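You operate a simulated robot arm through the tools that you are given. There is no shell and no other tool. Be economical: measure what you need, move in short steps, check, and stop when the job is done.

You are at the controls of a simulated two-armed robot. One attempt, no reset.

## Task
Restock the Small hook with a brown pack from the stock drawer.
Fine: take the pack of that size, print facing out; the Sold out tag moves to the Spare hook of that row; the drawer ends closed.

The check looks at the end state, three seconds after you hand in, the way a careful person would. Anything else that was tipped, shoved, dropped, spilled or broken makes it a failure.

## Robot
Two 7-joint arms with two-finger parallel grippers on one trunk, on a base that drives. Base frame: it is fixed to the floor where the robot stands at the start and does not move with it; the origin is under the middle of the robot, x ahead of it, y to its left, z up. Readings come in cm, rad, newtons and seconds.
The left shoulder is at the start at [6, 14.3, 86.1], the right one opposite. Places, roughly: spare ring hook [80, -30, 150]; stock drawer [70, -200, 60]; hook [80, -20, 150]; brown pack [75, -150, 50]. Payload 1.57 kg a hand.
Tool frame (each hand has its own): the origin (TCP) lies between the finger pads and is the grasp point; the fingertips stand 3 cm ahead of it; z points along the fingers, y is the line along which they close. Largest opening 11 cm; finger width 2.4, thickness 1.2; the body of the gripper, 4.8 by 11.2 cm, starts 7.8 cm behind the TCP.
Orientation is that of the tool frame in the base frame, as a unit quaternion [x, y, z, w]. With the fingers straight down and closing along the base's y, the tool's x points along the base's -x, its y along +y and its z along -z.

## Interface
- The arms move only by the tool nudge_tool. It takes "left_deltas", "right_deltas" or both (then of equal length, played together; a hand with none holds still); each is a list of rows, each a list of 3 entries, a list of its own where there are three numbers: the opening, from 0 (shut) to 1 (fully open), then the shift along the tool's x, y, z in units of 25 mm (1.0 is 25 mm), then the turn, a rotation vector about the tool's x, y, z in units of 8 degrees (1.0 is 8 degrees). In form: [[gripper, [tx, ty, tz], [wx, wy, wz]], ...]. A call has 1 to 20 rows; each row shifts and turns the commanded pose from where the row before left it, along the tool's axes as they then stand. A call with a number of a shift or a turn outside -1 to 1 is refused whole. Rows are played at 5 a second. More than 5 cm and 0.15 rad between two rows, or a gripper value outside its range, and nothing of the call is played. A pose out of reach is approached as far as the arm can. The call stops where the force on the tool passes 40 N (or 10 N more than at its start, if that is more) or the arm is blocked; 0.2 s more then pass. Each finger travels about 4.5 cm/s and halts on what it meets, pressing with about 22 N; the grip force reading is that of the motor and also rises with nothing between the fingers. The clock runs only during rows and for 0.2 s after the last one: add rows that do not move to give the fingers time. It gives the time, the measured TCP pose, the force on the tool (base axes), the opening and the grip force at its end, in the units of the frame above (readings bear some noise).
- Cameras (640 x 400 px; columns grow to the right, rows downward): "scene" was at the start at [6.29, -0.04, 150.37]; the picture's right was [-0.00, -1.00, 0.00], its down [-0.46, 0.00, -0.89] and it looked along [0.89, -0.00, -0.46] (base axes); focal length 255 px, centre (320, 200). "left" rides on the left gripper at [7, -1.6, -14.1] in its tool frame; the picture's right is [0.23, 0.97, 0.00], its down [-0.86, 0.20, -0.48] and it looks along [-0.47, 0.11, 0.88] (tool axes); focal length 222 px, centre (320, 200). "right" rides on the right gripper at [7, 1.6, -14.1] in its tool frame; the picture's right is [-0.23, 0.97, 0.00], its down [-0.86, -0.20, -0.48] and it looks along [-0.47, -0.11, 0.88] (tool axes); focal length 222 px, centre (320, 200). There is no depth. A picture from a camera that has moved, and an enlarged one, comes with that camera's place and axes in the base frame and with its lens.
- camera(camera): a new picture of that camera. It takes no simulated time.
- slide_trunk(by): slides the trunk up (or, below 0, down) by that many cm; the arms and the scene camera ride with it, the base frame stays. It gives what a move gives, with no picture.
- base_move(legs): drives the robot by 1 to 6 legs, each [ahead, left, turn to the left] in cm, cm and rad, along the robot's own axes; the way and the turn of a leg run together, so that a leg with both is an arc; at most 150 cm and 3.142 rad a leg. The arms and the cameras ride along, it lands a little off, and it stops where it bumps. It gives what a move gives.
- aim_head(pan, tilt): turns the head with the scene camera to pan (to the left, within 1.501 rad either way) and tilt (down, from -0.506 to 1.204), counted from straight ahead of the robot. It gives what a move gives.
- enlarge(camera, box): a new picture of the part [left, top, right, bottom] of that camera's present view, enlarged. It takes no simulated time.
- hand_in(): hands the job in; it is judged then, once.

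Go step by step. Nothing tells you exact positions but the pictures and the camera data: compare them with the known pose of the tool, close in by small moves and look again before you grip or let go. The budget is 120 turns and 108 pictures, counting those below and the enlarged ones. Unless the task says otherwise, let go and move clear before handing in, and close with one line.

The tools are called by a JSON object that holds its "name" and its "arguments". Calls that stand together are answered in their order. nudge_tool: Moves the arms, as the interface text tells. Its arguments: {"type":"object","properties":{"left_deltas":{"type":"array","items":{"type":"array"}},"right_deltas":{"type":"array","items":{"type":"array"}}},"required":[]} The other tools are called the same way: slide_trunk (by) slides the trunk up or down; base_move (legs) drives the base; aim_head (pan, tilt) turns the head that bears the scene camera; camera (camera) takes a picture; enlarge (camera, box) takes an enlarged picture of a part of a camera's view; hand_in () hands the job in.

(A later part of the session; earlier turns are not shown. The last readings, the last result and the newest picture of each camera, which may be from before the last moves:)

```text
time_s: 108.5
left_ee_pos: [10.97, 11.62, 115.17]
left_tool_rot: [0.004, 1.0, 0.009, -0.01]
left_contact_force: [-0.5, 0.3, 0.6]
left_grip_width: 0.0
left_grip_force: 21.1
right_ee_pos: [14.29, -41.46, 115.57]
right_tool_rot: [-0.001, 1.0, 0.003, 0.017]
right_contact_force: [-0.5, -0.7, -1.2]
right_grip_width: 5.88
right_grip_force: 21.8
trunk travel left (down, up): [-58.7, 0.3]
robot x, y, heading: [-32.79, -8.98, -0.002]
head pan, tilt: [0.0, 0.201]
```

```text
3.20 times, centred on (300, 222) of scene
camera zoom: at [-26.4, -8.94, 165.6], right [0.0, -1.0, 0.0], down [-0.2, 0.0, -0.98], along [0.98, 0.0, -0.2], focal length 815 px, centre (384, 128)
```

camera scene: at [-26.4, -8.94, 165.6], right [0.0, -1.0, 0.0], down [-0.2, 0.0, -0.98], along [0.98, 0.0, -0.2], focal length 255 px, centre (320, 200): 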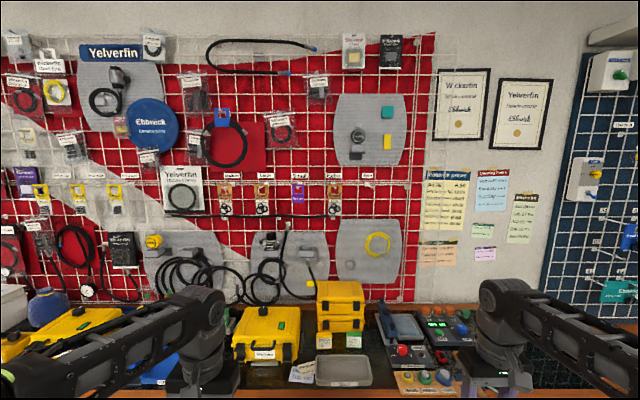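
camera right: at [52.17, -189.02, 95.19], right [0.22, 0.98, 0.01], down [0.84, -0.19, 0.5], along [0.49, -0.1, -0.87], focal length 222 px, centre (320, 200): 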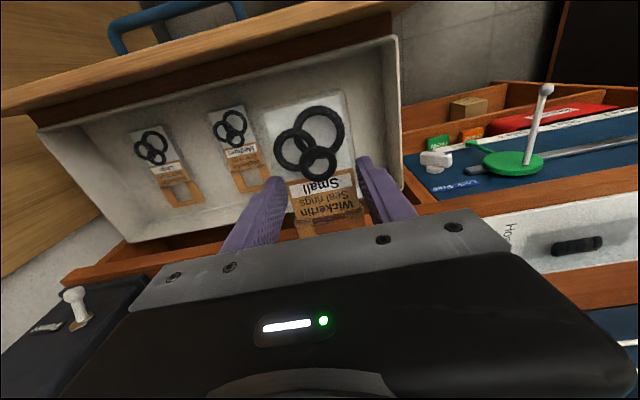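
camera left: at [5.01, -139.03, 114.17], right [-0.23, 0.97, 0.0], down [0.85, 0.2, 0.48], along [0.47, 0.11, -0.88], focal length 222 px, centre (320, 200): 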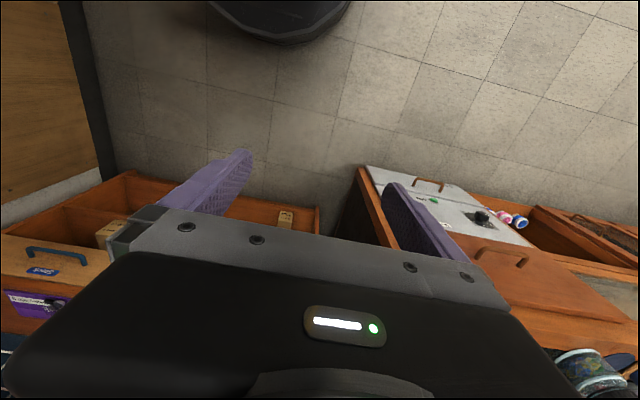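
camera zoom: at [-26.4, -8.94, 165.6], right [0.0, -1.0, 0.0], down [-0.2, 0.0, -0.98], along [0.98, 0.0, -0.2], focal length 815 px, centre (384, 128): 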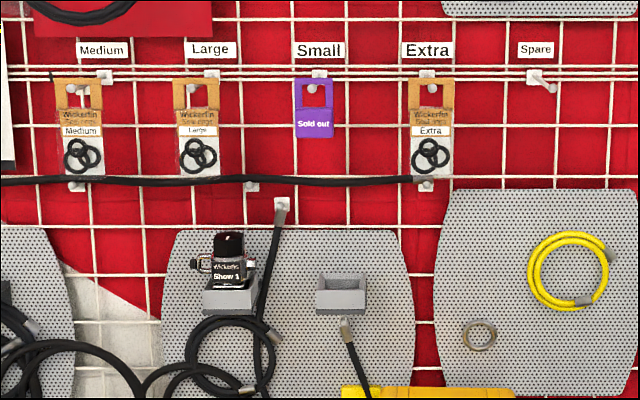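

Hooks triangulate to: Small pin tip about [77.7, 0.4, 149.6], Spare tip about [77.5, -31, 149.6], packs/tag hanging around x 83. I turn both hands to point forward here in free space.

{"name": "nudge_tool", "arguments": {"left_deltas": [[0.6, [0, 0, 0], [0, -1, 0]], [0.7, [0, 0, 0], [0, -1, 0]], [0.7, [0, 0, 0], [0, -1, 0]], [0.7, [0, 0, 0], [0, -1, 0]], [0.7, [0, 0, 0], [0, -1, 0]], [0.7, [0, 0, 0], [0, -1, 0]], [0.7, [0, 0, 0], [0, -1, 0]], [0.7, [0, 0, 0], [0, -1, 0]], [0.7, [0, 0, 0], [0, -1, 0]], [0.7, [0, 0, 0], [0, -1, 0]], [0.7, [0, 0, 0], [0, -1, 0]], [0.7, [0, 0, 0], [0, -0.25, 0]], [0.7, [0, 0, 0], [0, 0, 0]]]}}

{"name": "nudge_tool", "arguments": {"left_deltas": [[0.7, [-1, 0, 0], [0, 0, 0]], [0.7, [-1, 0, 0], [0, 0, 0]], [0.7, [-1, 0, 0], [0, 0, 0]], [0.7, [-1, 0, 0], [0, 0, 0]], [0.7, [-1, 0, 0], [0, 0, 0]], [0.7, [-1, 0, 0], [0, 0, 0]], [0.7, [-1, 0, 0], [0, 0, 0]], [0.7, [-1, 0, 0], [0, 0, 0]], [0.7, [-1, 0, 0], [0, 0, 0]], [0.7, [-1, 0, 0], [0, 0, 0]], [0.7, [-1, 0, 0], [0, 0, 0]], [0.7, [0, 0, 0], [0, 0, 0]]]}}

{"name": "camera", "arguments": {"camera": "scene"}}

```text
time_s: 110.9
left_ee_pos: [18.58, 2.18, 125.57]
left_tool_rot: [0.064, 0.721, -0.115, 0.68]
left_contact_force: [-0.6, 0.5, 0.6]
left_grip_width: 7.73
left_grip_force: 0.1
left hand out of reach, approached as far as the arm can: row 7, 8, 9, 10, 11
right_ee_pos: [14.29, -41.53, 115.42]
right_tool_rot: [-0.002, 1.0, 0.002, 0.016]
right_contact_force: [-0.2, -0.8, 0.3]
right_grip_width: 5.89
right_grip_force: 22.0
trunk travel left (down, up): [-58.7, 0.3]
robot x, y, heading: [-32.95, -8.92, -0.002]
head pan, tilt: [0.0, 0.201]
stopped in row 11 (left hand): the arm was blocked; the commanded pose is now the measured one
```

```text
time_s: 113.5
left_ee_pos: [20.53, 4.04, 153.22]
left_tool_rot: [0.064, 0.721, -0.114, 0.68]
left_contact_force: [-1.1, 1.1, 0.1]
left_grip_width: 7.72
left_grip_force: 0.0
right_ee_pos: [14.34, -41.38, 115.43]
right_tool_rot: [-0.001, 1.0, 0.001, 0.017]
right_contact_force: [-0.5, -0.1, 0.5]
right_grip_width: 5.88
right_grip_force: 21.8
trunk travel left (down, up): [-58.7, 0.3]
robot x, y, heading: [-32.91, -8.72, -0.002]
head pan, tilt: [0.0, 0.201]
```

```text
48 pictures are left
camera scene: at [-26.39, -8.93, 165.61], right [0.0, -1.0, 0.0], down [-0.2, 0.0, -0.98], along [0.98, 0.0, -0.2], focal length 255 px, centre (320, 200)
```

scene: 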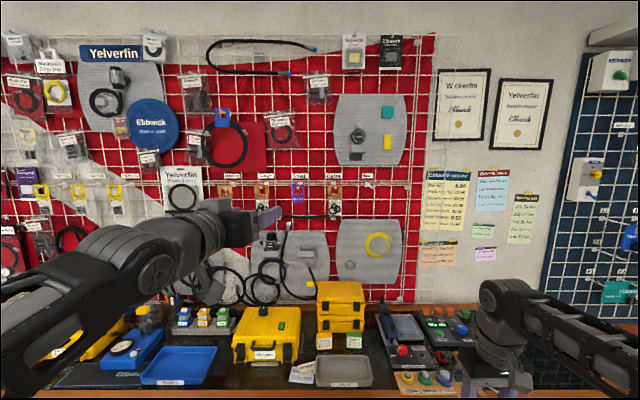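

Left hand now points ahead but yawed ~14° right. I correct that and lower it to tag height (z ≈ 144).

{"name": "nudge_tool", "arguments": {"left_deltas": [[0.7, [0.8, 0, 0], [-0.9, -0.17, 0.28]], [0.7, [0.8, 0, 0], [-0.9, -0.17, 0.28]], [0.7, [0.8, 0, 0], [0, 0, 0]], [0.7, [0.8, 0, 0], [0, 0, 0]], [0.7, [0.4, 0, 0], [0, 0, 0]], [0.7, [0, 0, 0], [0, 0, 0]]]}}

{"name": "camera", "arguments": {"camera": "left"}}

```text
time_s: 114.9
left_ee_pos: [20.0, 4.01, 144.03]
left_tool_rot: [0.003, 0.71, 0.004, 0.704]
left_contact_force: [0.4, -0.2, -0.1]
left_grip_width: 7.7
left_grip_force: 0.0
right_ee_pos: [14.34, -41.47, 115.44]
right_tool_rot: [0.0, 1.0, 0.001, 0.017]
right_contact_force: [-0.4, 0.1, -0.3]
right_grip_width: 5.87
right_grip_force: 22.0
trunk travel left (down, up): [-58.7, 0.3]
robot x, y, heading: [-32.67, -8.79, -0.002]
head pan, tilt: [0.0, 0.201]
```

```text
47 pictures are left
camera left: at [6.02, 2.27, 137.27], right [0.0, 0.98, -0.22], down [-0.47, 0.19, 0.86], along [0.88, 0.1, 0.46], focal length 222 px, centre (320, 200)
```

left: 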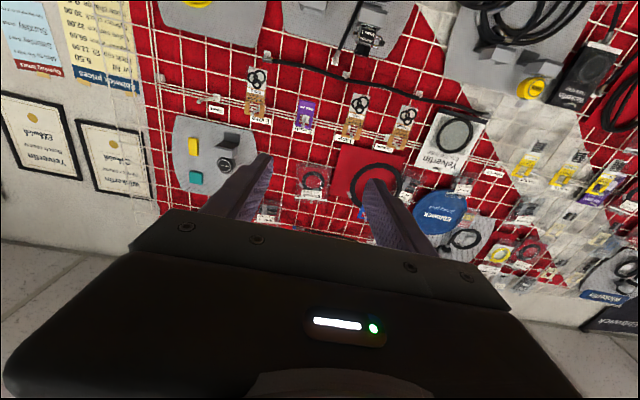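

Left hand is level and straight. I shift right 3.6 cm and drive ahead 36 cm (bench edge is about x 44), then look.

{"name": "base_move", "arguments": {"legs": [[0, -3.6, 0], [36, 0, 0]]}}

{"name": "camera", "arguments": {"camera": "left"}}

{"name": "enlarge", "arguments": {"camera": "scene", "box": [160, 150, 480, 350]}}

```text
time_s: 117.9
left_ee_pos: [56.17, 0.81, 144.21]
left_tool_rot: [0.0, 0.71, 0.007, 0.704]
left_contact_force: [-0.5, -0.1, 0.9]
left_grip_width: 7.7
left_grip_force: 0.0
right_ee_pos: [50.92, -44.48, 115.56]
right_tool_rot: [-0.006, 1.0, 0.001, 0.018]
right_contact_force: [-0.9, -1.4, -0.4]
right_grip_width: 5.9
right_grip_force: 21.6
trunk travel left (down, up): [-58.7, 0.3]
robot x, y, heading: [3.67, -12.5, 0.012]
head pan, tilt: [0.0, 0.201]
stopped in leg 2: the robot was blocked; the commanded pose is now the measured one
```

```text
46 pictures are left
camera left: at [42.19, -0.89, 137.32], right [-0.01, 0.98, -0.22], down [-0.47, 0.19, 0.86], along [0.88, 0.11, 0.46], focal length 222 px, centre (320, 200)
```

left: 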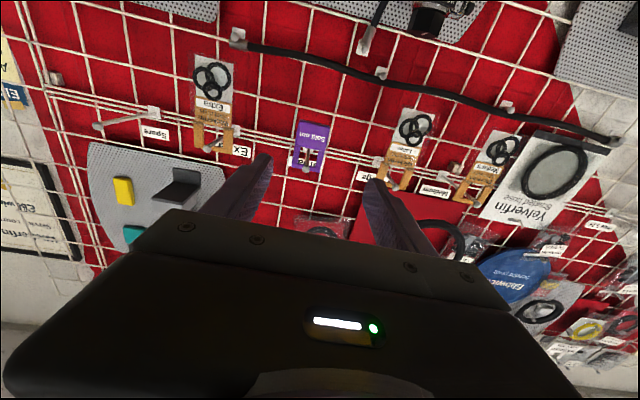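

```text
2.00 times, centred on (320, 250) of scene
camera zoom: at [9.86, -12.41, 165.61], right [0.01, -1.0, 0.0], down [-0.2, 0.0, -0.98], along [0.98, 0.01, -0.2], focal length 509 px, centre (320, 100)
```

zoom: 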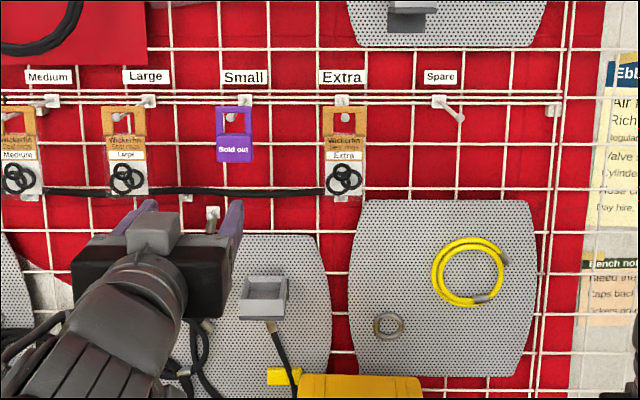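

The base is against the bench at x ≈ 3.7. I back off a touch, then extend the left arm towards the tag, seeing how far it reaches.

{"name": "base_move", "arguments": {"legs": [[-0.6, 0, -0.012]]}}

{"name": "nudge_tool", "arguments": {"left_deltas": [[0.75, [0, -0.1, 1], [0, 0, 0]], [0.75, [0, 0, 1], [0, 0, 0]], [0.75, [0, 0, 1], [0, 0, 0]], [0.75, [0, 0, 1], [0, 0, 0]], [0.75, [0, 0, 1], [0, 0, 0]], [0.75, [0, 0, 1], [0, 0, 0]], [0.75, [0, 0, 0], [0, 0, 0]]]}}

{"name": "camera", "arguments": {"camera": "left"}}

```text
time_s: 118.6
left_ee_pos: [55.86, 0.1, 144.16]
left_tool_rot: [0.004, 0.71, 0.002, 0.704]
left_contact_force: [-0.3, 0.0, 0.2]
left_grip_width: 7.72
left_grip_force: 0.0
right_ee_pos: [49.87, -45.1, 115.59]
right_tool_rot: [0.0, 1.0, 0.002, 0.017]
right_contact_force: [-0.5, -0.8, 1.0]
right_grip_width: 5.9
right_grip_force: 22.3
trunk travel left (down, up): [-58.7, 0.3]
robot x, y, heading: [3.0, -12.31, 0.002]
head pan, tilt: [0.0, 0.201]
```

```text
time_s: 120.2
left_ee_pos: [70.61, 0.12, 144.03]
left_tool_rot: [0.004, 0.71, 0.002, 0.704]
left_contact_force: [-0.1, 0.2, 0.4]
left_grip_width: 8.25
left_grip_force: 0.1
right_ee_pos: [49.9, -45.19, 115.64]
right_tool_rot: [0.0, 1.0, 0.002, 0.017]
right_contact_force: [0.3, 0.3, -1.2]
right_grip_width: 5.88
right_grip_force: 21.8
trunk travel left (down, up): [-58.7, 0.3]
robot x, y, heading: [2.9, -12.41, -0.004]
head pan, tilt: [0.0, 0.201]
```

```text
44 pictures are left
camera left: at [56.58, -1.59, 137.22], right [0.0, 0.98, -0.22], down [-0.47, 0.19, 0.86], along [0.88, 0.1, 0.46], focal length 222 px, centre (320, 200)
```

left: 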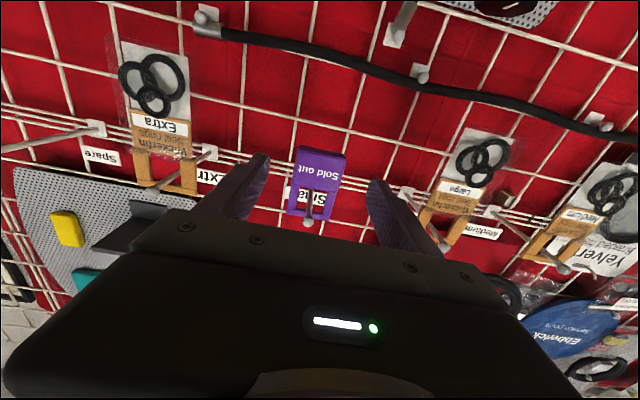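

Reach is fine. From the hand camera the tag is about [82.4, 0.4], z 144–152. I raise 2.2 cm and advance so the fingers straddle it.

{"name": "nudge_tool", "arguments": {"left_deltas": [[0.75, [-0.88, 0.12, 0.2], [0, 0, 0]], [0.75, [0, 0, 0.9], [0, 0, 0]], [0.75, [0, 0, 0.9], [0, 0, 0]], [0.75, [0, 0, 0.9], [0, 0, 0]], [0.75, [0, 0, 0.6], [0, 0, 0]], [0.75, [0, 0, 0], [0, 0, 0]]]}}

{"name": "camera", "arguments": {"camera": "left"}}

{"name": "enlarge", "arguments": {"camera": "scene", "box": [180, 170, 340, 270]}}

```text
time_s: 121.6
left_ee_pos: [79.51, 0.3, 146.07]
left_tool_rot: [0.005, 0.71, 0.001, 0.704]
left_contact_force: [-0.4, 0.4, -0.2]
left_grip_width: 8.24
left_grip_force: 0.0
right_ee_pos: [49.99, -45.05, 115.41]
right_tool_rot: [-0.001, 1.0, 0.002, 0.017]
right_contact_force: [-0.6, 0.5, -1.0]
right_grip_width: 5.89
right_grip_force: 22.2
trunk travel left (down, up): [-58.7, 0.3]
robot x, y, heading: [2.84, -12.41, -0.005]
head pan, tilt: [0.0, 0.201]
```

```text
43 pictures are left
camera left: at [65.44, -1.36, 139.21], right [0.0, 0.98, -0.22], down [-0.47, 0.19, 0.86], along [0.88, 0.1, 0.46], focal length 222 px, centre (320, 200)
```

left: 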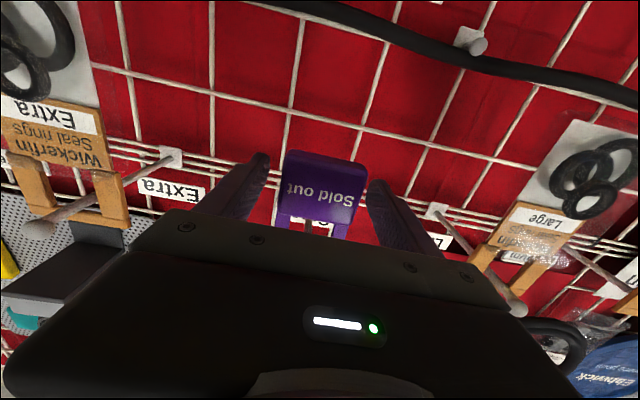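

```text
4.00 times, centred on (260, 220) of scene
camera zoom: at [9.34, -12.49, 165.61], right [0.0, -1.0, 0.0], down [-0.2, 0.0, -0.98], along [0.98, 0.0, -0.2], focal length 1018 px, centre (560, 120)
```

zoom: 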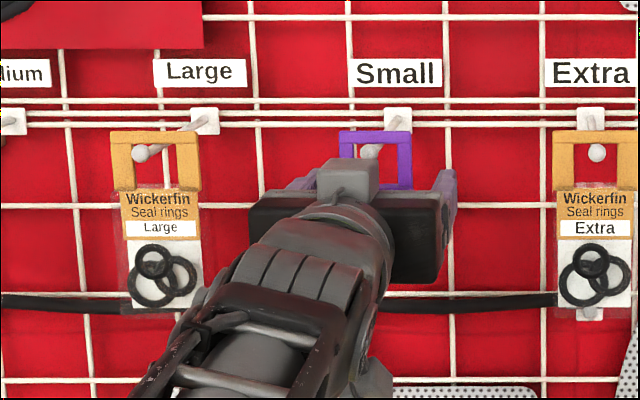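

I enlarge the left hand's view to judge how deep the tag is relative to the fingertips.

{"name": "enlarge", "arguments": {"camera": "left", "box": [220, 120, 420, 245]}}

```text
3.20 times, centred on (320, 182) of left
camera zoom: at [65.44, -1.36, 139.21], right [0.0, 0.98, -0.22], down [-0.47, 0.19, 0.86], along [0.88, 0.1, 0.46], focal length 711 px, centre (320, 256)
```

zoom: 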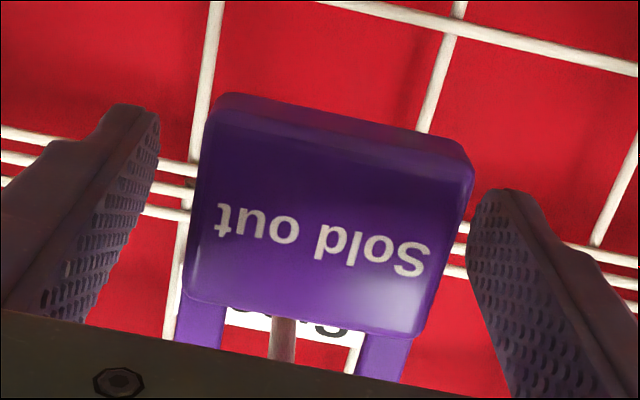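

The tag's body lies right between the pads at TCP depth. I close on it.

{"name": "nudge_tool", "arguments": {"left_deltas": [[0.65, [0, 0, 0], [0, 0, 0]], [0.55, [0, 0, 0], [0, 0, 0]], [0.48, [0, 0, 0], [0, 0, 0]], [0.42, [0, 0, 0], [0, 0, 0]], [0.36, [0, 0, 0], [0, 0, 0]], [0.3, [0, 0, 0], [0, 0, 0]], [0.3, [0, 0, 0], [0, 0, 0]]]}}

{"name": "enlarge", "arguments": {"camera": "left", "box": [160, 100, 480, 300]}}

{"name": "enlarge", "arguments": {"camera": "scene", "box": [220, 175, 320, 238]}}

```text
time_s: 123.2
left_ee_pos: [79.56, 0.21, 146.03]
left_tool_rot: [0.004, 0.71, 0.002, 0.704]
left_contact_force: [-0.1, 0.1, -0.7]
left_grip_width: 4.93
left_grip_force: 21.6
right_ee_pos: [49.95, -45.24, 115.37]
right_tool_rot: [0.0, 1.0, 0.002, 0.018]
right_contact_force: [0.5, -0.1, 0.5]
right_grip_width: 5.87
right_grip_force: 22.0
trunk travel left (down, up): [-58.7, 0.3]
robot x, y, heading: [3.17, -12.45, -0.005]
head pan, tilt: [0.0, 0.201]
```

```text
2.00 times, centred on (320, 200) of left
camera zoom: at [65.45, -1.33, 139.2], right [0.0, 0.98, -0.22], down [-0.47, 0.19, 0.86], along [0.88, 0.1, 0.46], focal length 444 px, centre (320, 200)
```

zoom: 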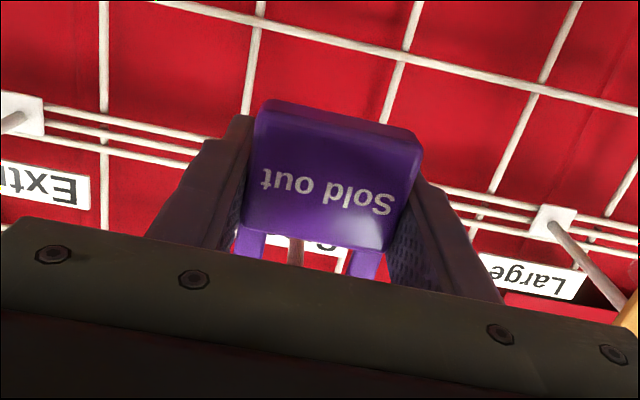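

```text
6.35 times, centred on (270, 206) of scene
camera zoom: at [9.37, -12.47, 165.61], right [0.0, -1.0, 0.0], down [-0.2, 0.0, -0.98], along [0.98, 0.0, -0.2], focal length 1617 px, centre (638, 159)
```

zoom: 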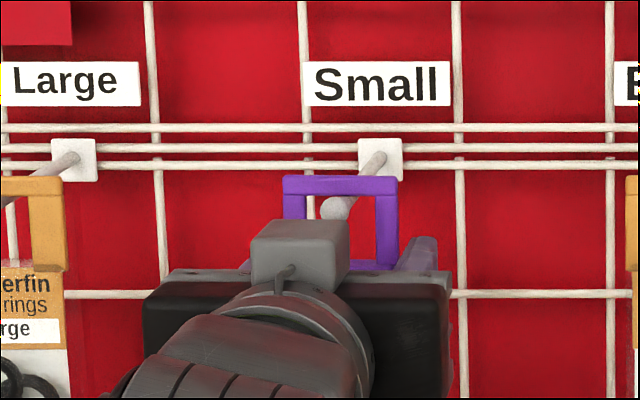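

Gripped at 4.9 cm. I lift 1 cm so the pin's knob sits mid-hole, then draw back 8 cm.

{"name": "nudge_tool", "arguments": {"left_deltas": [[0.3, [-0.2, 0, 0], [0, 0, 0]], [0.3, [-0.2, 0, 0], [0, 0, 0]], [0.3, [0, 0, 0], [0, 0, 0]]]}}

{"name": "enlarge", "arguments": {"camera": "scene", "box": [220, 175, 320, 238]}}

```text
time_s: 124.0
left_ee_pos: [79.71, 0.27, 147.03]
left_tool_rot: [0.005, 0.71, 0.002, 0.704]
left_contact_force: [-0.8, 0.6, -0.1]
left_grip_width: 4.93
left_grip_force: 22.1
right_ee_pos: [50.06, -45.02, 115.42]
right_tool_rot: [0.001, 1.0, 0.002, 0.017]
right_contact_force: [-0.5, -0.9, -0.2]
right_grip_width: 5.87
right_grip_force: 21.6
trunk travel left (down, up): [-58.7, 0.3]
robot x, y, heading: [2.88, -12.3, -0.005]
head pan, tilt: [0.0, 0.201]
```

```text
6.35 times, centred on (270, 206) of scene
camera zoom: at [9.38, -12.48, 165.61], right [0.0, -1.0, 0.0], down [-0.2, 0.0, -0.98], along [0.98, 0.0, -0.2], focal length 1617 px, centre (638, 159)
```

zoom: 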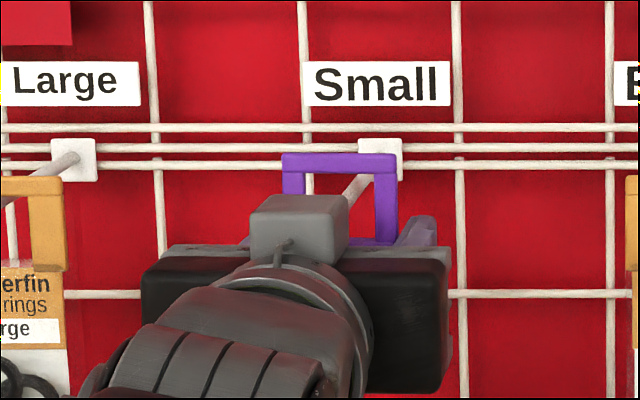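

Tag lifted; the knob is mid-hole. I withdraw straight back.

{"name": "nudge_tool", "arguments": {"left_deltas": [[0.3, [0, 0, -0.5], [0, 0, 0]], [0.3, [0, 0, -0.6], [0, 0, 0]], [0.3, [0, 0, -0.6], [0, 0, 0]], [0.3, [0, 0, -0.8], [0, 0, 0]], [0.3, [0, 0, -0.9], [0, 0, 0]], [0.3, [0, 0, 0], [0, 0, 0]]]}}

{"name": "enlarge", "arguments": {"camera": "scene", "box": [180, 160, 420, 310]}}

```text
time_s: 125.4
left_ee_pos: [71.52, 0.34, 146.92]
left_tool_rot: [0.005, 0.711, 0.001, 0.703]
left_contact_force: [0.0, -0.2, -1.1]
left_grip_width: 4.95
left_grip_force: 22.1
right_ee_pos: [50.05, -45.12, 115.35]
right_tool_rot: [0.0, 1.0, 0.002, 0.016]
right_contact_force: [-0.4, 0.4, -0.4]
right_grip_width: 5.9
right_grip_force: 22.5
trunk travel left (down, up): [-58.7, 0.3]
robot x, y, heading: [2.9, -12.62, -0.006]
head pan, tilt: [0.0, 0.201]
```

```text
2.67 times, centred on (300, 235) of scene
camera zoom: at [9.43, -12.47, 165.6], right [0.0, -1.0, 0.0], down [-0.2, 0.0, -0.98], along [0.98, 0.0, -0.2], focal length 679 px, centre (373, 107)
```

zoom: 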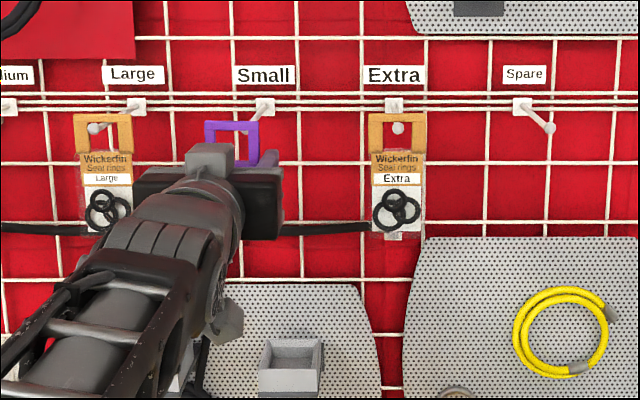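

The tag is free. I back the base 6 cm, shift right 31.2 cm to the Spare hook, keeping the same height.

{"name": "base_move", "arguments": {"legs": [[-6, 0, 0.006], [0, -31.2, 0], [5, 0, 0]]}}

{"name": "camera", "arguments": {"camera": "left"}}

{"name": "enlarge", "arguments": {"camera": "scene", "box": [180, 160, 420, 310]}}

```text
time_s: 128.6
left_ee_pos: [70.68, -30.19, 147.01]
left_tool_rot: [0.002, 0.71, 0.003, 0.704]
left_contact_force: [0.6, -0.6, -0.7]
left_grip_width: 4.96
left_grip_force: 22.1
right_ee_pos: [49.31, -75.62, 115.36]
right_tool_rot: [-0.001, 1.0, 0.002, 0.015]
right_contact_force: [0.8, 0.5, -0.7]
right_grip_width: 5.89
right_grip_force: 22.2
trunk travel left (down, up): [-58.7, 0.3]
robot x, y, heading: [2.19, -42.94, 0.003]
head pan, tilt: [0.0, 0.201]
```

```text
36 pictures are left
camera left: at [56.56, -31.72, 140.17], right [0.0, 0.98, -0.22], down [-0.47, 0.19, 0.86], along [0.88, 0.1, 0.46], focal length 222 px, centre (320, 200)
```

left: 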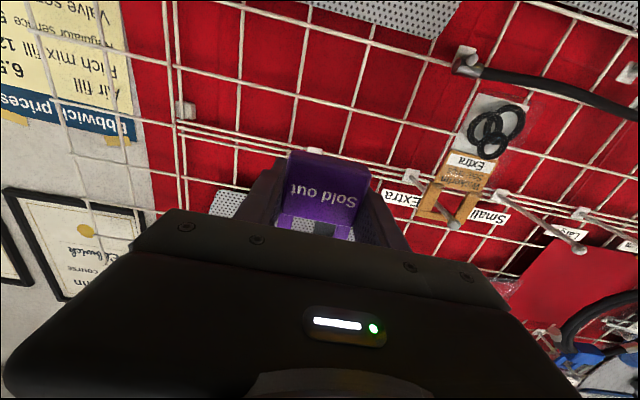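

```text
2.67 times, centred on (300, 235) of scene
camera zoom: at [8.64, -43.05, 165.59], right [0.0, -1.0, 0.0], down [-0.2, 0.0, -0.98], along [0.98, 0.0, -0.2], focal length 679 px, centre (373, 107)
```

zoom: 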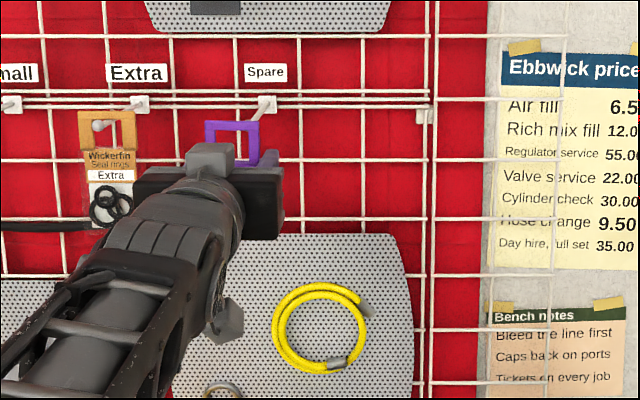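

Nearly identical alignment to before. I enlarge to see the Spare pin through the tag's hole.

{"name": "nudge_tool", "arguments": {"left_deltas": [[0.3, [-0.04, -0.14, 0], [0, 0, 0]], [0.3, [0, 0, 0], [0, 0, 0]]]}}

{"name": "enlarge", "arguments": {"camera": "left", "box": [250, 140, 410, 240]}}

{"name": "enlarge", "arguments": {"camera": "scene", "box": [220, 175, 320, 238]}}

```text
time_s: 129.2
left_ee_pos: [70.5, -30.35, 147.14]
left_tool_rot: [0.003, 0.71, 0.003, 0.704]
left_contact_force: [-1.0, -0.7, 0.2]
left_grip_width: 4.95
left_grip_force: 22.6
right_ee_pos: [49.04, -75.54, 115.47]
right_tool_rot: [-0.001, 1.0, 0.002, 0.017]
right_contact_force: [0.5, -0.4, -0.5]
right_grip_width: 5.9
right_grip_force: 22.8
trunk travel left (down, up): [-58.7, 0.3]
robot x, y, heading: [2.02, -43.06, 0.0]
head pan, tilt: [0.0, 0.201]
```

```text
4.00 times, centred on (330, 190) of left
camera zoom: at [56.31, -31.99, 140.36], right [0.0, 0.98, -0.22], down [-0.47, 0.19, 0.86], along [0.88, 0.1, 0.46], focal length 888 px, centre (280, 240)
```

zoom: 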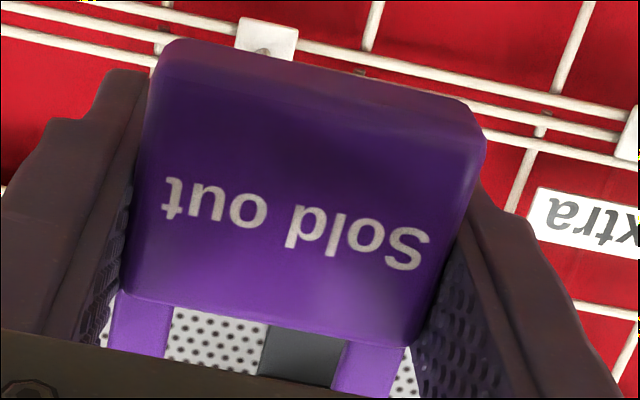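

```text
6.35 times, centred on (270, 206) of scene
camera zoom: at [8.34, -42.99, 165.61], right [0.0, -1.0, 0.0], down [-0.2, 0.0, -0.98], along [0.98, 0.0, -0.2], focal length 1617 px, centre (638, 159)
```

zoom: 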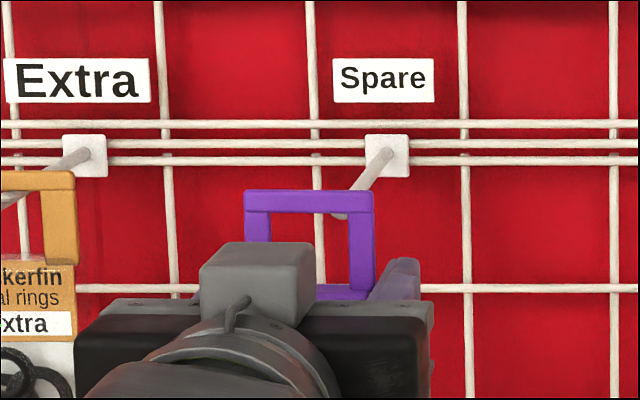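

Alignment matches the extraction geometry within a millimetre or two. I advance 6 cm and check before finishing.

{"name": "nudge_tool", "arguments": {"left_deltas": [[0.3, [0, 0, 0.6], [0, 0, 0]], [0.3, [0, 0, 0.6], [0, 0, 0]], [0.3, [0, 0, 0.6], [0, 0, 0]], [0.3, [0, 0, 0.6], [0, 0, 0]], [0.3, [0, 0, 0], [0, 0, 0]]]}}

{"name": "enlarge", "arguments": {"camera": "scene", "box": [220, 175, 320, 238]}}

```text
time_s: 130.4
left_ee_pos: [76.59, -30.38, 147.36]
left_tool_rot: [0.005, 0.71, 0.002, 0.704]
left_contact_force: [-0.2, -0.6, -0.3]
left_grip_width: 4.93
left_grip_force: 22.3
right_ee_pos: [48.99, -75.49, 115.48]
right_tool_rot: [-0.002, 1.0, 0.002, 0.018]
right_contact_force: [-0.3, -0.3, -0.8]
right_grip_width: 5.88
right_grip_force: 21.5
trunk travel left (down, up): [-58.7, 0.3]
robot x, y, heading: [2.02, -42.93, -0.001]
head pan, tilt: [0.0, 0.201]
```

```text
6.35 times, centred on (270, 206) of scene
camera zoom: at [8.31, -43.01, 165.61], right [0.0, -1.0, 0.0], down [-0.2, 0.0, -0.98], along [0.98, 0.0, -0.2], focal length 1617 px, centre (638, 159)
```

zoom: 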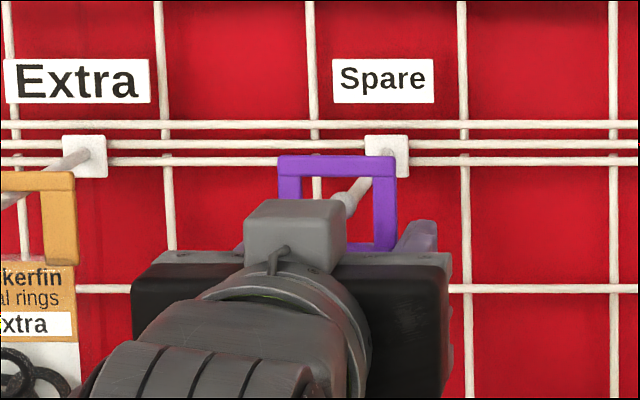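

The knob is inside the hole. I advance 4 cm more, then lower 1.2 cm to hang it.

{"name": "nudge_tool", "arguments": {"left_deltas": [[0.3, [0, 0, 0.6], [0, 0, 0]], [0.3, [0, 0, 0.6], [0, 0, 0]], [0.3, [0, 0, 0.4], [0, 0, 0]], [0.3, [0.25, 0, 0], [0, 0, 0]], [0.3, [0.22, 0, 0], [0, 0, 0]], [0.3, [0, 0, 0], [0, 0, 0]]]}}

{"name": "enlarge", "arguments": {"camera": "scene", "box": [220, 175, 320, 238]}}

```text
time_s: 131.8
left_ee_pos: [80.4, -30.51, 146.01]
left_tool_rot: [0.004, 0.71, 0.002, 0.704]
left_contact_force: [-0.7, 0.2, -0.8]
left_grip_width: 4.93
left_grip_force: 22.4
right_ee_pos: [49.01, -75.59, 115.46]
right_tool_rot: [-0.001, 1.0, 0.002, 0.017]
right_contact_force: [-1.0, 0.8, -0.7]
right_grip_width: 5.9
right_grip_force: 22.5
trunk travel left (down, up): [-58.7, 0.3]
robot x, y, heading: [2.07, -42.84, -0.001]
head pan, tilt: [0.0, 0.201]
```

```text
6.35 times, centred on (270, 206) of scene
camera zoom: at [8.34, -43.02, 165.61], right [0.0, -1.0, 0.0], down [-0.2, 0.0, -0.98], along [0.98, 0.0, -0.2], focal length 1617 px, centre (638, 159)
```

zoom: 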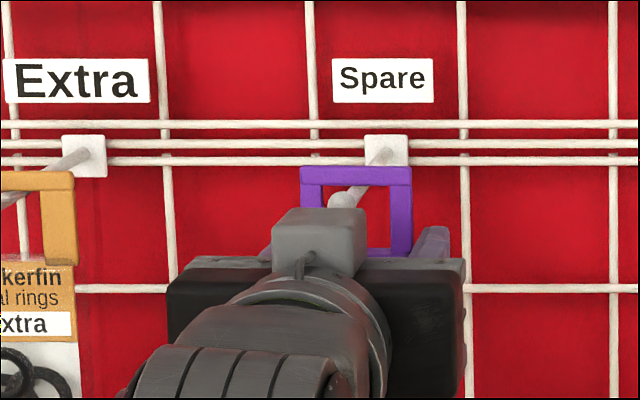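

The tag bar rests on the pin at the same height as before. I release gently and check.

{"name": "nudge_tool", "arguments": {"left_deltas": [[0.47, [0, 0, 0], [0, 0, 0]], [0.52, [0, 0, 0], [0, 0, 0]], [0.62, [0, 0, 0], [0, 0, 0]], [0.75, [0, 0, 0], [0, 0, 0]], [0.75, [0, 0, 0], [0, 0, 0]], [0.75, [0, 0, 0], [0, 0, 0]]]}}

{"name": "enlarge", "arguments": {"camera": "left", "box": [160, 100, 480, 300]}}

```text
time_s: 133.2
left_ee_pos: [80.52, -30.58, 146.02]
left_tool_rot: [0.003, 0.71, 0.003, 0.704]
left_contact_force: [-0.1, -0.4, 0.5]
left_grip_width: 8.26
left_grip_force: 0.1
right_ee_pos: [49.05, -75.49, 115.5]
right_tool_rot: [0.0, 1.0, 0.002, 0.017]
right_contact_force: [-0.6, -0.1, -0.4]
right_grip_width: 5.88
right_grip_force: 22.2
trunk travel left (down, up): [-58.7, 0.3]
robot x, y, heading: [1.81, -43.01, -0.001]
head pan, tilt: [0.0, 0.201]
```

```text
2.00 times, centred on (320, 200) of left
camera zoom: at [66.35, -32.08, 139.21], right [0.0, 0.98, -0.22], down [-0.47, 0.19, 0.86], along [0.88, 0.1, 0.46], focal length 444 px, centre (320, 200)
```

zoom: 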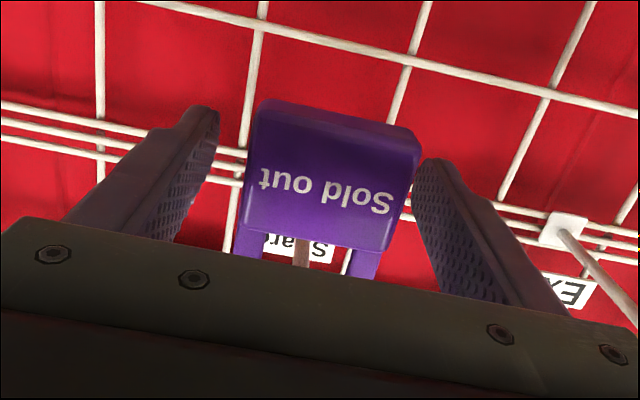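

The Sold out tag hangs on Spare. I withdraw the left hand, back the base off 40 cm and lower the left hand out of the way.

{"name": "nudge_tool", "arguments": {"left_deltas": [[0.75, [0, 0, -0.8], [0, 0, 0]], [0.75, [0, 0, -1], [0, 0, 0]], [0.75, [0, 0, -1], [0, 0, 0]], [0.75, [0, 0, -1], [0, 0, 0]], [0.75, [0, 0, -1], [0, 0, 0]], [0.75, [0, 0, -1], [0, 0, 0]], [0.75, [0, 0, -1], [0, 0, 0]], [0.75, [0, 0, -1], [0, 0, 0]], [0.75, [0, 0, 0], [0, 0, 0]]]}}

{"name": "base_move", "arguments": {"legs": [[-38, 0, 0]]}}

{"name": "nudge_tool", "arguments": {"right_deltas": [[0.35, [0, 0, -0.5], [0, -0.5, 0]], [0.35, [-0.04, 0, -0.5], [0, -0.5, 0]], [0.35, [-0.07, 0, -0.5], [0, -0.5, 0]], [0.35, [-0.1, 0, -0.49], [0, -0.5, 0]], [0.35, [-0.14, 0, -0.48], [0, -0.5, 0]], [0.35, [-0.17, 0, -0.47], [0, -0.5, 0]], [0.35, [-0.2, 0, -0.46], [0, -0.5, 0]], [0.35, [-0.23, 0, -0.44], [0, -0.5, 0]], [0.35, [-0.26, 0, -0.42], [0, -0.5, 0]], [0.35, [-0.29, 0, -0.4], [0, -0.5, 0]], [0.35, [-0.32, 0, -0.38], [0, -0.5, 0]], [0.35, [-0.35, 0, -0.36], [0, -0.5, 0]], [0.35, [0, 0, 0], [0, 0, 0]]]}}

{"name": "camera", "arguments": {"camera": "right"}}

```text
time_s: 135.2
left_ee_pos: [61.15, -30.48, 146.09]
left_tool_rot: [0.003, 0.711, 0.003, 0.704]
left_contact_force: [-1.1, 0.2, -0.2]
left_grip_width: 8.26
left_grip_force: 0.1
right_ee_pos: [49.08, -75.48, 115.53]
right_tool_rot: [0.0, 1.0, 0.002, 0.017]
right_contact_force: [-0.3, 0.2, -0.2]
right_grip_width: 5.88
right_grip_force: 22.2
trunk travel left (down, up): [-58.7, 0.3]
robot x, y, heading: [2.08, -42.83, -0.003]
head pan, tilt: [0.0, 0.201]
```

```text
time_s: 137.5
left_ee_pos: [24.3, -30.63, 146.27]
left_tool_rot: [0.005, 0.71, 0.001, 0.704]
left_contact_force: [-0.6, 0.3, 0.9]
left_grip_width: 8.23
left_grip_force: 0.1
right_ee_pos: [12.06, -75.6, 115.48]
right_tool_rot: [0.0, 1.0, 0.001, 0.017]
right_contact_force: [0.2, -0.7, -0.2]
right_grip_width: 5.88
right_grip_force: 21.8
trunk travel left (down, up): [-58.7, 0.3]
robot x, y, heading: [-34.93, -42.69, -0.003]
head pan, tilt: [0.0, 0.201]
```

```text
time_s: 140.3
left_ee_pos: [24.49, -30.66, 146.11]
left_tool_rot: [0.004, 0.71, 0.002, 0.704]
left_contact_force: [-0.2, 0.0, 0.4]
left_grip_width: 8.24
left_grip_force: 0.1
right_ee_pos: [11.54, -75.82, 130.37]
right_tool_rot: [0.001, 0.906, 0.001, 0.422]
right_contact_force: [0.3, -0.5, -0.2]
right_grip_width: 5.87
right_grip_force: 21.9
trunk travel left (down, up): [-58.7, 0.3]
robot x, y, heading: [-35.09, -42.83, -0.005]
head pan, tilt: [0.0, 0.201]
```

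```text
29 pictures are left
camera right: at [-3.76, -74.13, 134.23], right [0.15, 0.97, 0.18], down [0.18, -0.2, 0.96], along [0.97, -0.11, -0.21], focal length 222 px, centre (320, 200)
```

right: 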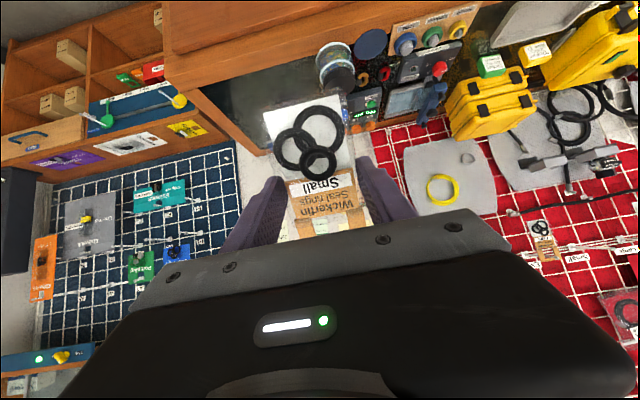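

The pack is steady and swinging up nicely. I finish the remaining 40°.

{"name": "nudge_tool", "arguments": {"right_deltas": [[0.35, [-0.38, 0, -0.32], [0, -0.5, 0]], [0.35, [-0.4, 0, -0.29], [0, -0.5, 0]], [0.35, [-0.42, 0, -0.26], [0, -0.5, 0]], [0.35, [-0.44, 0, -0.23], [0, -0.5, 0]], [0.35, [-0.46, 0, -0.2], [0, -0.5, 0]], [0.35, [-0.47, 0, -0.17], [0, -0.5, 0]], [0.35, [-0.48, 0, -0.14], [0, -0.5, 0]], [0.35, [-0.49, 0, -0.1], [0, -0.5, 0]], [0.35, [-0.5, 0, -0.07], [0, -0.5, 0]], [0.35, [-0.5, 0, -0.03], [0, -0.5, 0]], [0.35, [0, 0, 0], [0, 0, 0]]]}}

{"name": "camera", "arguments": {"camera": "scene"}}

```text
time_s: 142.7
left_ee_pos: [24.32, -30.63, 146.11]
left_tool_rot: [0.004, 0.71, 0.001, 0.704]
left_contact_force: [-0.1, -0.1, 0.2]
left_grip_width: 8.23
left_grip_force: 0.0
right_ee_pos: [13.13, -75.99, 142.31]
right_tool_rot: [0.0, 0.708, 0.002, 0.706]
right_contact_force: [0.2, 1.2, -1.4]
right_grip_width: 5.9
right_grip_force: 21.9
right hand out of reach, approached as far as the arm can: row 4, 6
trunk travel left (down, up): [-58.7, 0.3]
robot x, y, heading: [-35.13, -43.08, -0.009]
head pan, tilt: [0.0, 0.201]
```

```text
28 pictures are left
camera scene: at [-28.46, -42.9, 165.61], right [-0.01, -1.0, 0.0], down [-0.2, 0.0, -0.98], along [0.98, -0.01, -0.2], focal length 255 px, centre (320, 200)
```

scene: 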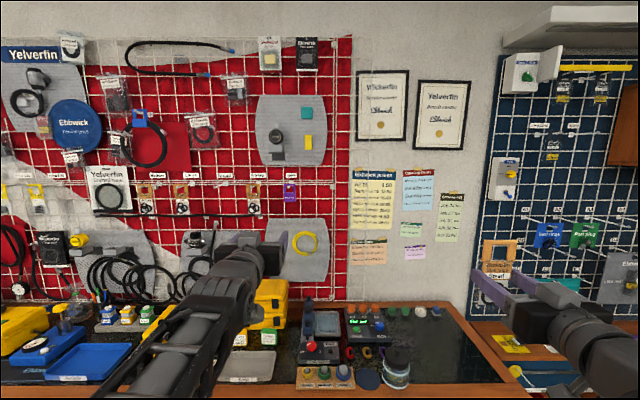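

Right hand is level with the pack upright (print towards me). I bring it in front of its shoulder (16 cm left) and view the pack.

{"name": "nudge_tool", "arguments": {"right_deltas": [[0.35, [0, 0.8, 0], [0, 0, 0]], [0.35, [0, 0.8, 0], [0, 0, 0]], [0.35, [0, 0.8, 0], [0, 0, 0]], [0.35, [0, 0.8, 0], [0, 0, 0]], [0.35, [0, 0.8, 0], [0, 0, 0]], [0.35, [0, 0.8, 0], [0, 0, 0]], [0.35, [0, 0.8, 0], [0, 0, 0]], [0.35, [0, 0.8, 0], [0, 0, 0]], [0.35, [0, 0, 0], [0, 0, 0]]], "left_deltas": [[0.7, [0.5, 0.8, 0], [0, 0, 0]], [0.7, [0.5, 0.8, 0], [0, 0, 0]], [0.7, [0.5, 0.8, 0], [0, 0, 0]], [0.7, [0.5, 0.8, 0], [0, 0, 0]], [0.7, [0.5, 0.5, 0], [0, 0, 0]], [0.7, [0.5, 0, 0], [0, 0, 0]], [0.7, [0, 0, 0], [0, 0, 0]], [0.7, [0, 0, 0], [0, 0, 0]], [0.7, [0, 0, 0], [0, 0, 0]]]}}

{"name": "base_move", "arguments": {"legs": [[0, 60, 0.009]]}}

{"name": "camera", "arguments": {"camera": "scene"}}

```text
time_s: 144.7
left_ee_pos: [24.49, -21.25, 138.57]
left_tool_rot: [0.005, 0.71, 0.001, 0.704]
left_contact_force: [-0.2, -0.3, 1.0]
left_grip_width: 7.72
left_grip_force: 0.1
right_ee_pos: [13.45, -59.91, 141.97]
right_tool_rot: [0.002, 0.707, 0.0, 0.707]
right_contact_force: [-0.3, -0.3, -0.2]
right_grip_width: 5.88
right_grip_force: 21.9
right hand out of reach, approached as far as the arm can: row 1
trunk travel left (down, up): [-58.7, 0.3]
robot x, y, heading: [-34.87, -42.74, -0.006]
head pan, tilt: [0.0, 0.201]
```

```text
time_s: 148.1
left_ee_pos: [24.34, 38.8, 138.5]
left_tool_rot: [0.002, 0.71, 0.004, 0.704]
left_contact_force: [-0.2, 1.0, -0.7]
left_grip_width: 7.69
left_grip_force: 0.0
right_ee_pos: [13.74, 0.05, 142.03]
right_tool_rot: [-0.001, 0.707, 0.002, 0.707]
right_contact_force: [0.3, -0.5, -0.9]
right_grip_width: 5.9
right_grip_force: 21.8
trunk travel left (down, up): [-58.7, 0.3]
robot x, y, heading: [-34.44, 16.7, 0.001]
head pan, tilt: [0.0, 0.201]
```

```text
27 pictures are left
camera scene: at [-28.31, 16.85, 165.61], right [0.0, -1.0, 0.0], down [-0.2, 0.0, -0.98], along [0.98, 0.0, -0.2], focal length 255 px, centre (320, 200)
```

scene: 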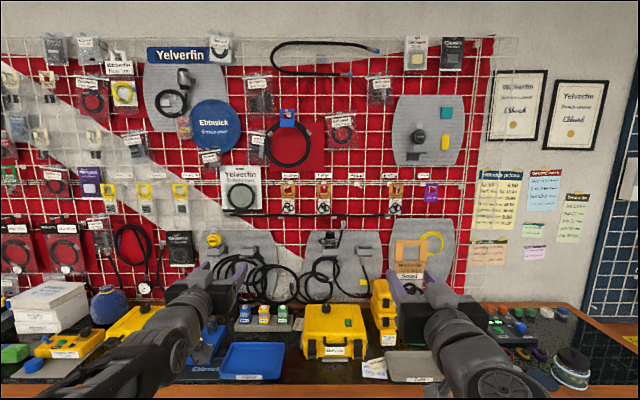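

I enlarge the held pack to measure its hole relative to the TCP.

{"name": "enlarge", "arguments": {"camera": "scene", "box": [350, 215, 470, 290]}}

```text
5.33 times, centred on (410, 252) of scene
camera zoom: at [-28.31, 16.85, 165.61], right [0.0, -1.0, 0.0], down [-0.2, 0.0, -0.98], along [0.98, 0.0, -0.2], focal length 1358 px, centre (-160, -80)
```

zoom: 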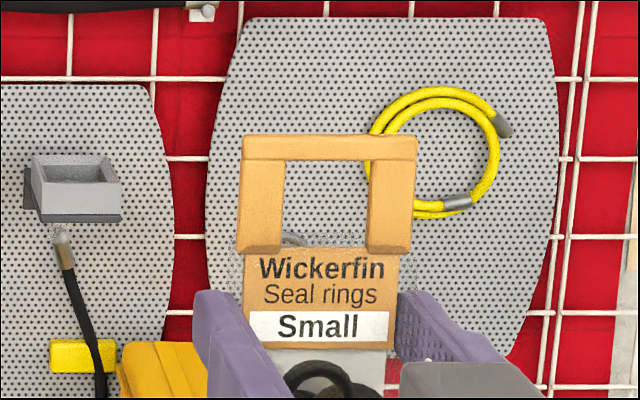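

Hole's bar underside is ~5.8 cm above the TCP and hole is ~3.2 cm high; pin centre ≈ z 149.3. I drive up to the bench and raise the hand 3 cm.

{"name": "base_move", "arguments": {"legs": [[36.8, 0.5, 0]]}}

{"name": "nudge_tool", "arguments": {"right_deltas": [[0.35, [-0.6, 0, 0.4], [0, 0, 0]], [0.35, [-0.6, 0, 0.8], [0, 0, 0]], [0.35, [0, 0, 0.8], [0, 0, 0]], [0.35, [0, 0, 0.8], [0, 0, 0]], [0.35, [0, 0, 0.8], [0, 0, 0]], [0.35, [0, 0, 0.4], [0, 0, 0]], [0.35, [0, 0, 0], [0, 0, 0]]]}}

{"name": "camera", "arguments": {"camera": "scene"}}

```text
time_s: 150.4
left_ee_pos: [60.86, 39.04, 138.48]
left_tool_rot: [0.002, 0.71, 0.004, 0.704]
left_contact_force: [0.0, 0.3, -0.2]
left_grip_width: 7.72
left_grip_force: 0.1
right_ee_pos: [50.21, 0.41, 141.92]
right_tool_rot: [0.0, 0.707, 0.001, 0.707]
right_contact_force: [1.4, 0.2, -0.1]
right_grip_width: 5.9
right_grip_force: 21.9
trunk travel left (down, up): [-58.7, 0.3]
robot x, y, heading: [1.26, 17.2, 0.0]
head pan, tilt: [0.0, 0.201]
```

```text
time_s: 152.0
left_ee_pos: [60.74, 39.13, 138.63]
left_tool_rot: [0.003, 0.711, 0.004, 0.703]
left_contact_force: [0.2, 0.5, 0.8]
left_grip_width: 7.68
left_grip_force: 0.1
right_ee_pos: [60.0, 0.35, 144.85]
right_tool_rot: [0.0, 0.707, 0.003, 0.707]
right_contact_force: [-0.5, -0.9, 0.3]
right_grip_width: 5.88
right_grip_force: 21.9
trunk travel left (down, up): [-58.7, 0.3]
robot x, y, heading: [1.75, 17.48, -0.002]
head pan, tilt: [0.0, 0.201]
```

```text
25 pictures are left
camera scene: at [8.08, 17.26, 165.61], right [0.0, -1.0, 0.0], down [-0.2, 0.0, -0.98], along [0.98, 0.0, -0.2], focal length 255 px, centre (320, 200)
```

scene: 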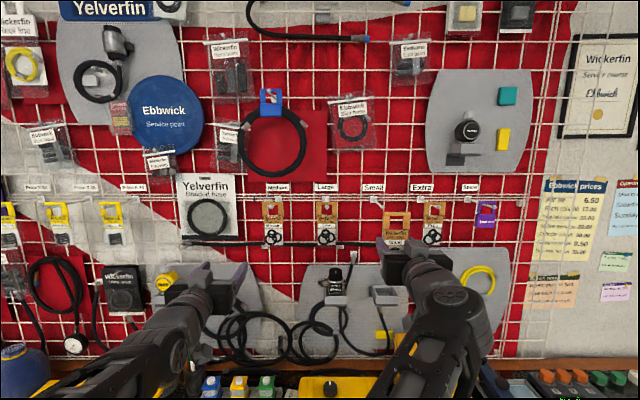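

Clear path. I advance another 10 cm (pack still short of the knob) and enlarge.

{"name": "nudge_tool", "arguments": {"right_deltas": [[0.35, [0, 0, 0.7], [0, 0, 0]], [0.35, [0, 0, 0.8], [0, 0, 0]], [0.35, [0, 0, 0.8], [0, 0, 0]], [0.35, [0, 0, 0.8], [0, 0, 0]], [0.35, [0, 0, 0.7], [0, 0, 0]], [0.35, [0, 0, 0], [0, 0, 0]]]}}

{"name": "enlarge", "arguments": {"camera": "scene", "box": [330, 170, 450, 245]}}

```text
time_s: 153.4
left_ee_pos: [60.8, 39.08, 138.52]
left_tool_rot: [0.003, 0.71, 0.002, 0.704]
left_contact_force: [0.6, -0.1, -0.7]
left_grip_width: 7.68
left_grip_force: 0.1
right_ee_pos: [69.48, 0.29, 145.02]
right_tool_rot: [0.0, 0.707, 0.002, 0.707]
right_contact_force: [-0.4, -0.1, 0.2]
right_grip_width: 5.91
right_grip_force: 22.1
trunk travel left (down, up): [-58.7, 0.3]
robot x, y, heading: [1.92, 17.12, -0.002]
head pan, tilt: [0.0, 0.201]
```

```text
5.33 times, centred on (390, 208) of scene
camera zoom: at [8.06, 17.27, 165.61], right [0.0, -1.0, 0.0], down [-0.2, 0.0, -0.98], along [0.98, 0.0, -0.2], focal length 1358 px, centre (-53, 160)
```

zoom: 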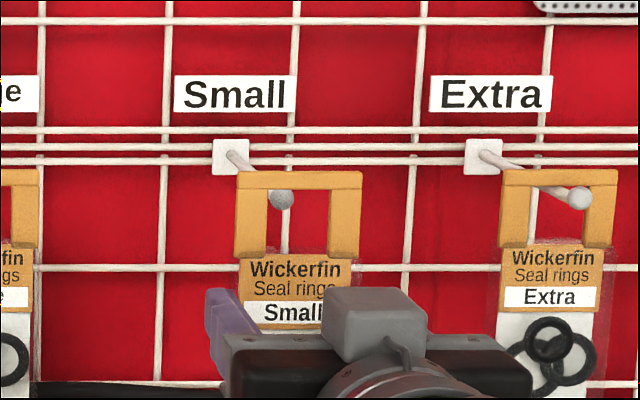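

Projected to the knob's plane, the hole centre is ~0.35 cm too far left. I correct and advance 6 cm, then check.

{"name": "nudge_tool", "arguments": {"right_deltas": [[0.35, [0.03, -0.14, 0], [0, 0, 0]], [0.35, [0, 0, 0.6], [0, 0, 0]], [0.35, [0, 0, 0.6], [0, 0, 0]], [0.35, [0, 0, 0.6], [0, 0, 0]], [0.35, [0, 0, 0.6], [0, 0, 0]], [0.35, [0, 0, 0], [0, 0, 0]]]}}

{"name": "enlarge", "arguments": {"camera": "scene", "box": [330, 170, 450, 245]}}

```text
time_s: 154.8
left_ee_pos: [60.83, 39.22, 138.62]
left_tool_rot: [0.003, 0.71, 0.003, 0.704]
left_contact_force: [0.4, 0.4, -0.4]
left_grip_width: 7.7
left_grip_force: 0.0
right_ee_pos: [75.65, 0.04, 145.01]
right_tool_rot: [-0.001, 0.707, 0.002, 0.707]
right_contact_force: [-0.4, 0.1, 0.8]
right_grip_width: 5.86
right_grip_force: 21.6
trunk travel left (down, up): [-58.7, 0.3]
robot x, y, heading: [1.8, 17.22, -0.006]
head pan, tilt: [0.0, 0.201]
```

```text
5.33 times, centred on (390, 208) of scene
camera zoom: at [8.07, 17.28, 165.61], right [0.0, -1.0, 0.0], down [-0.2, 0.0, -0.98], along [0.98, 0.0, -0.2], focal length 1358 px, centre (-53, 160)
```

zoom: 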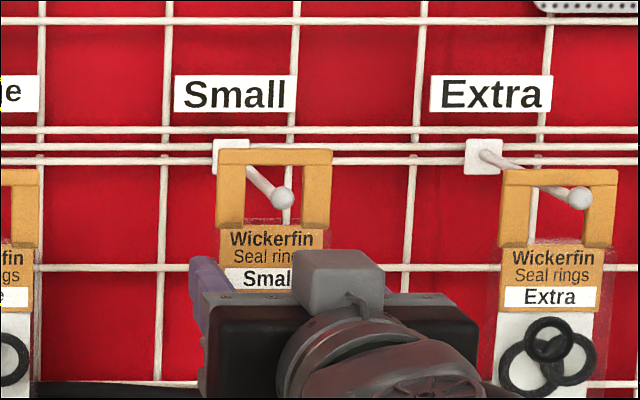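

The pin is through the hole. I advance 1.6 cm more, then lower until the header bar rests on the pin.

{"name": "nudge_tool", "arguments": {"right_deltas": [[0.35, [0, 0, 0.35], [0, 0, 0]], [0.35, [0, 0, 0.3], [0, 0, 0]], [0.35, [0.2, 0, 0], [0, 0, 0]], [0.35, [0.16, 0, 0], [0, 0, 0]], [0.35, [0, 0, 0], [0, 0, 0]]]}}

{"name": "enlarge", "arguments": {"camera": "scene", "box": [330, 170, 450, 245]}}

```text
time_s: 156.0
left_ee_pos: [60.86, 39.14, 138.59]
left_tool_rot: [0.003, 0.71, 0.003, 0.704]
left_contact_force: [0.8, -0.4, 0.6]
left_grip_width: 7.71
left_grip_force: 0.1
right_ee_pos: [77.22, -0.04, 143.94]
right_tool_rot: [0.001, 0.707, 0.001, 0.707]
right_contact_force: [-0.1, 0.8, -0.1]
right_grip_width: 5.88
right_grip_force: 22.3
trunk travel left (down, up): [-58.7, 0.3]
robot x, y, heading: [1.35, 17.12, -0.002]
head pan, tilt: [0.0, 0.201]
```

```text
5.33 times, centred on (390, 208) of scene
camera zoom: at [8.09, 17.26, 165.61], right [0.0, -1.0, 0.0], down [-0.2, 0.0, -0.98], along [0.98, 0.0, -0.2], focal length 1358 px, centre (-53, 160)
```

zoom: 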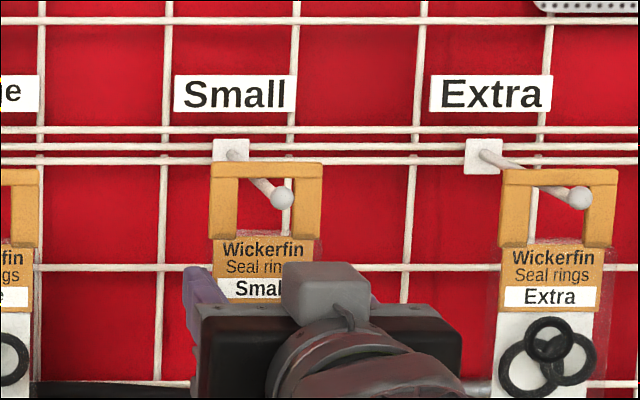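

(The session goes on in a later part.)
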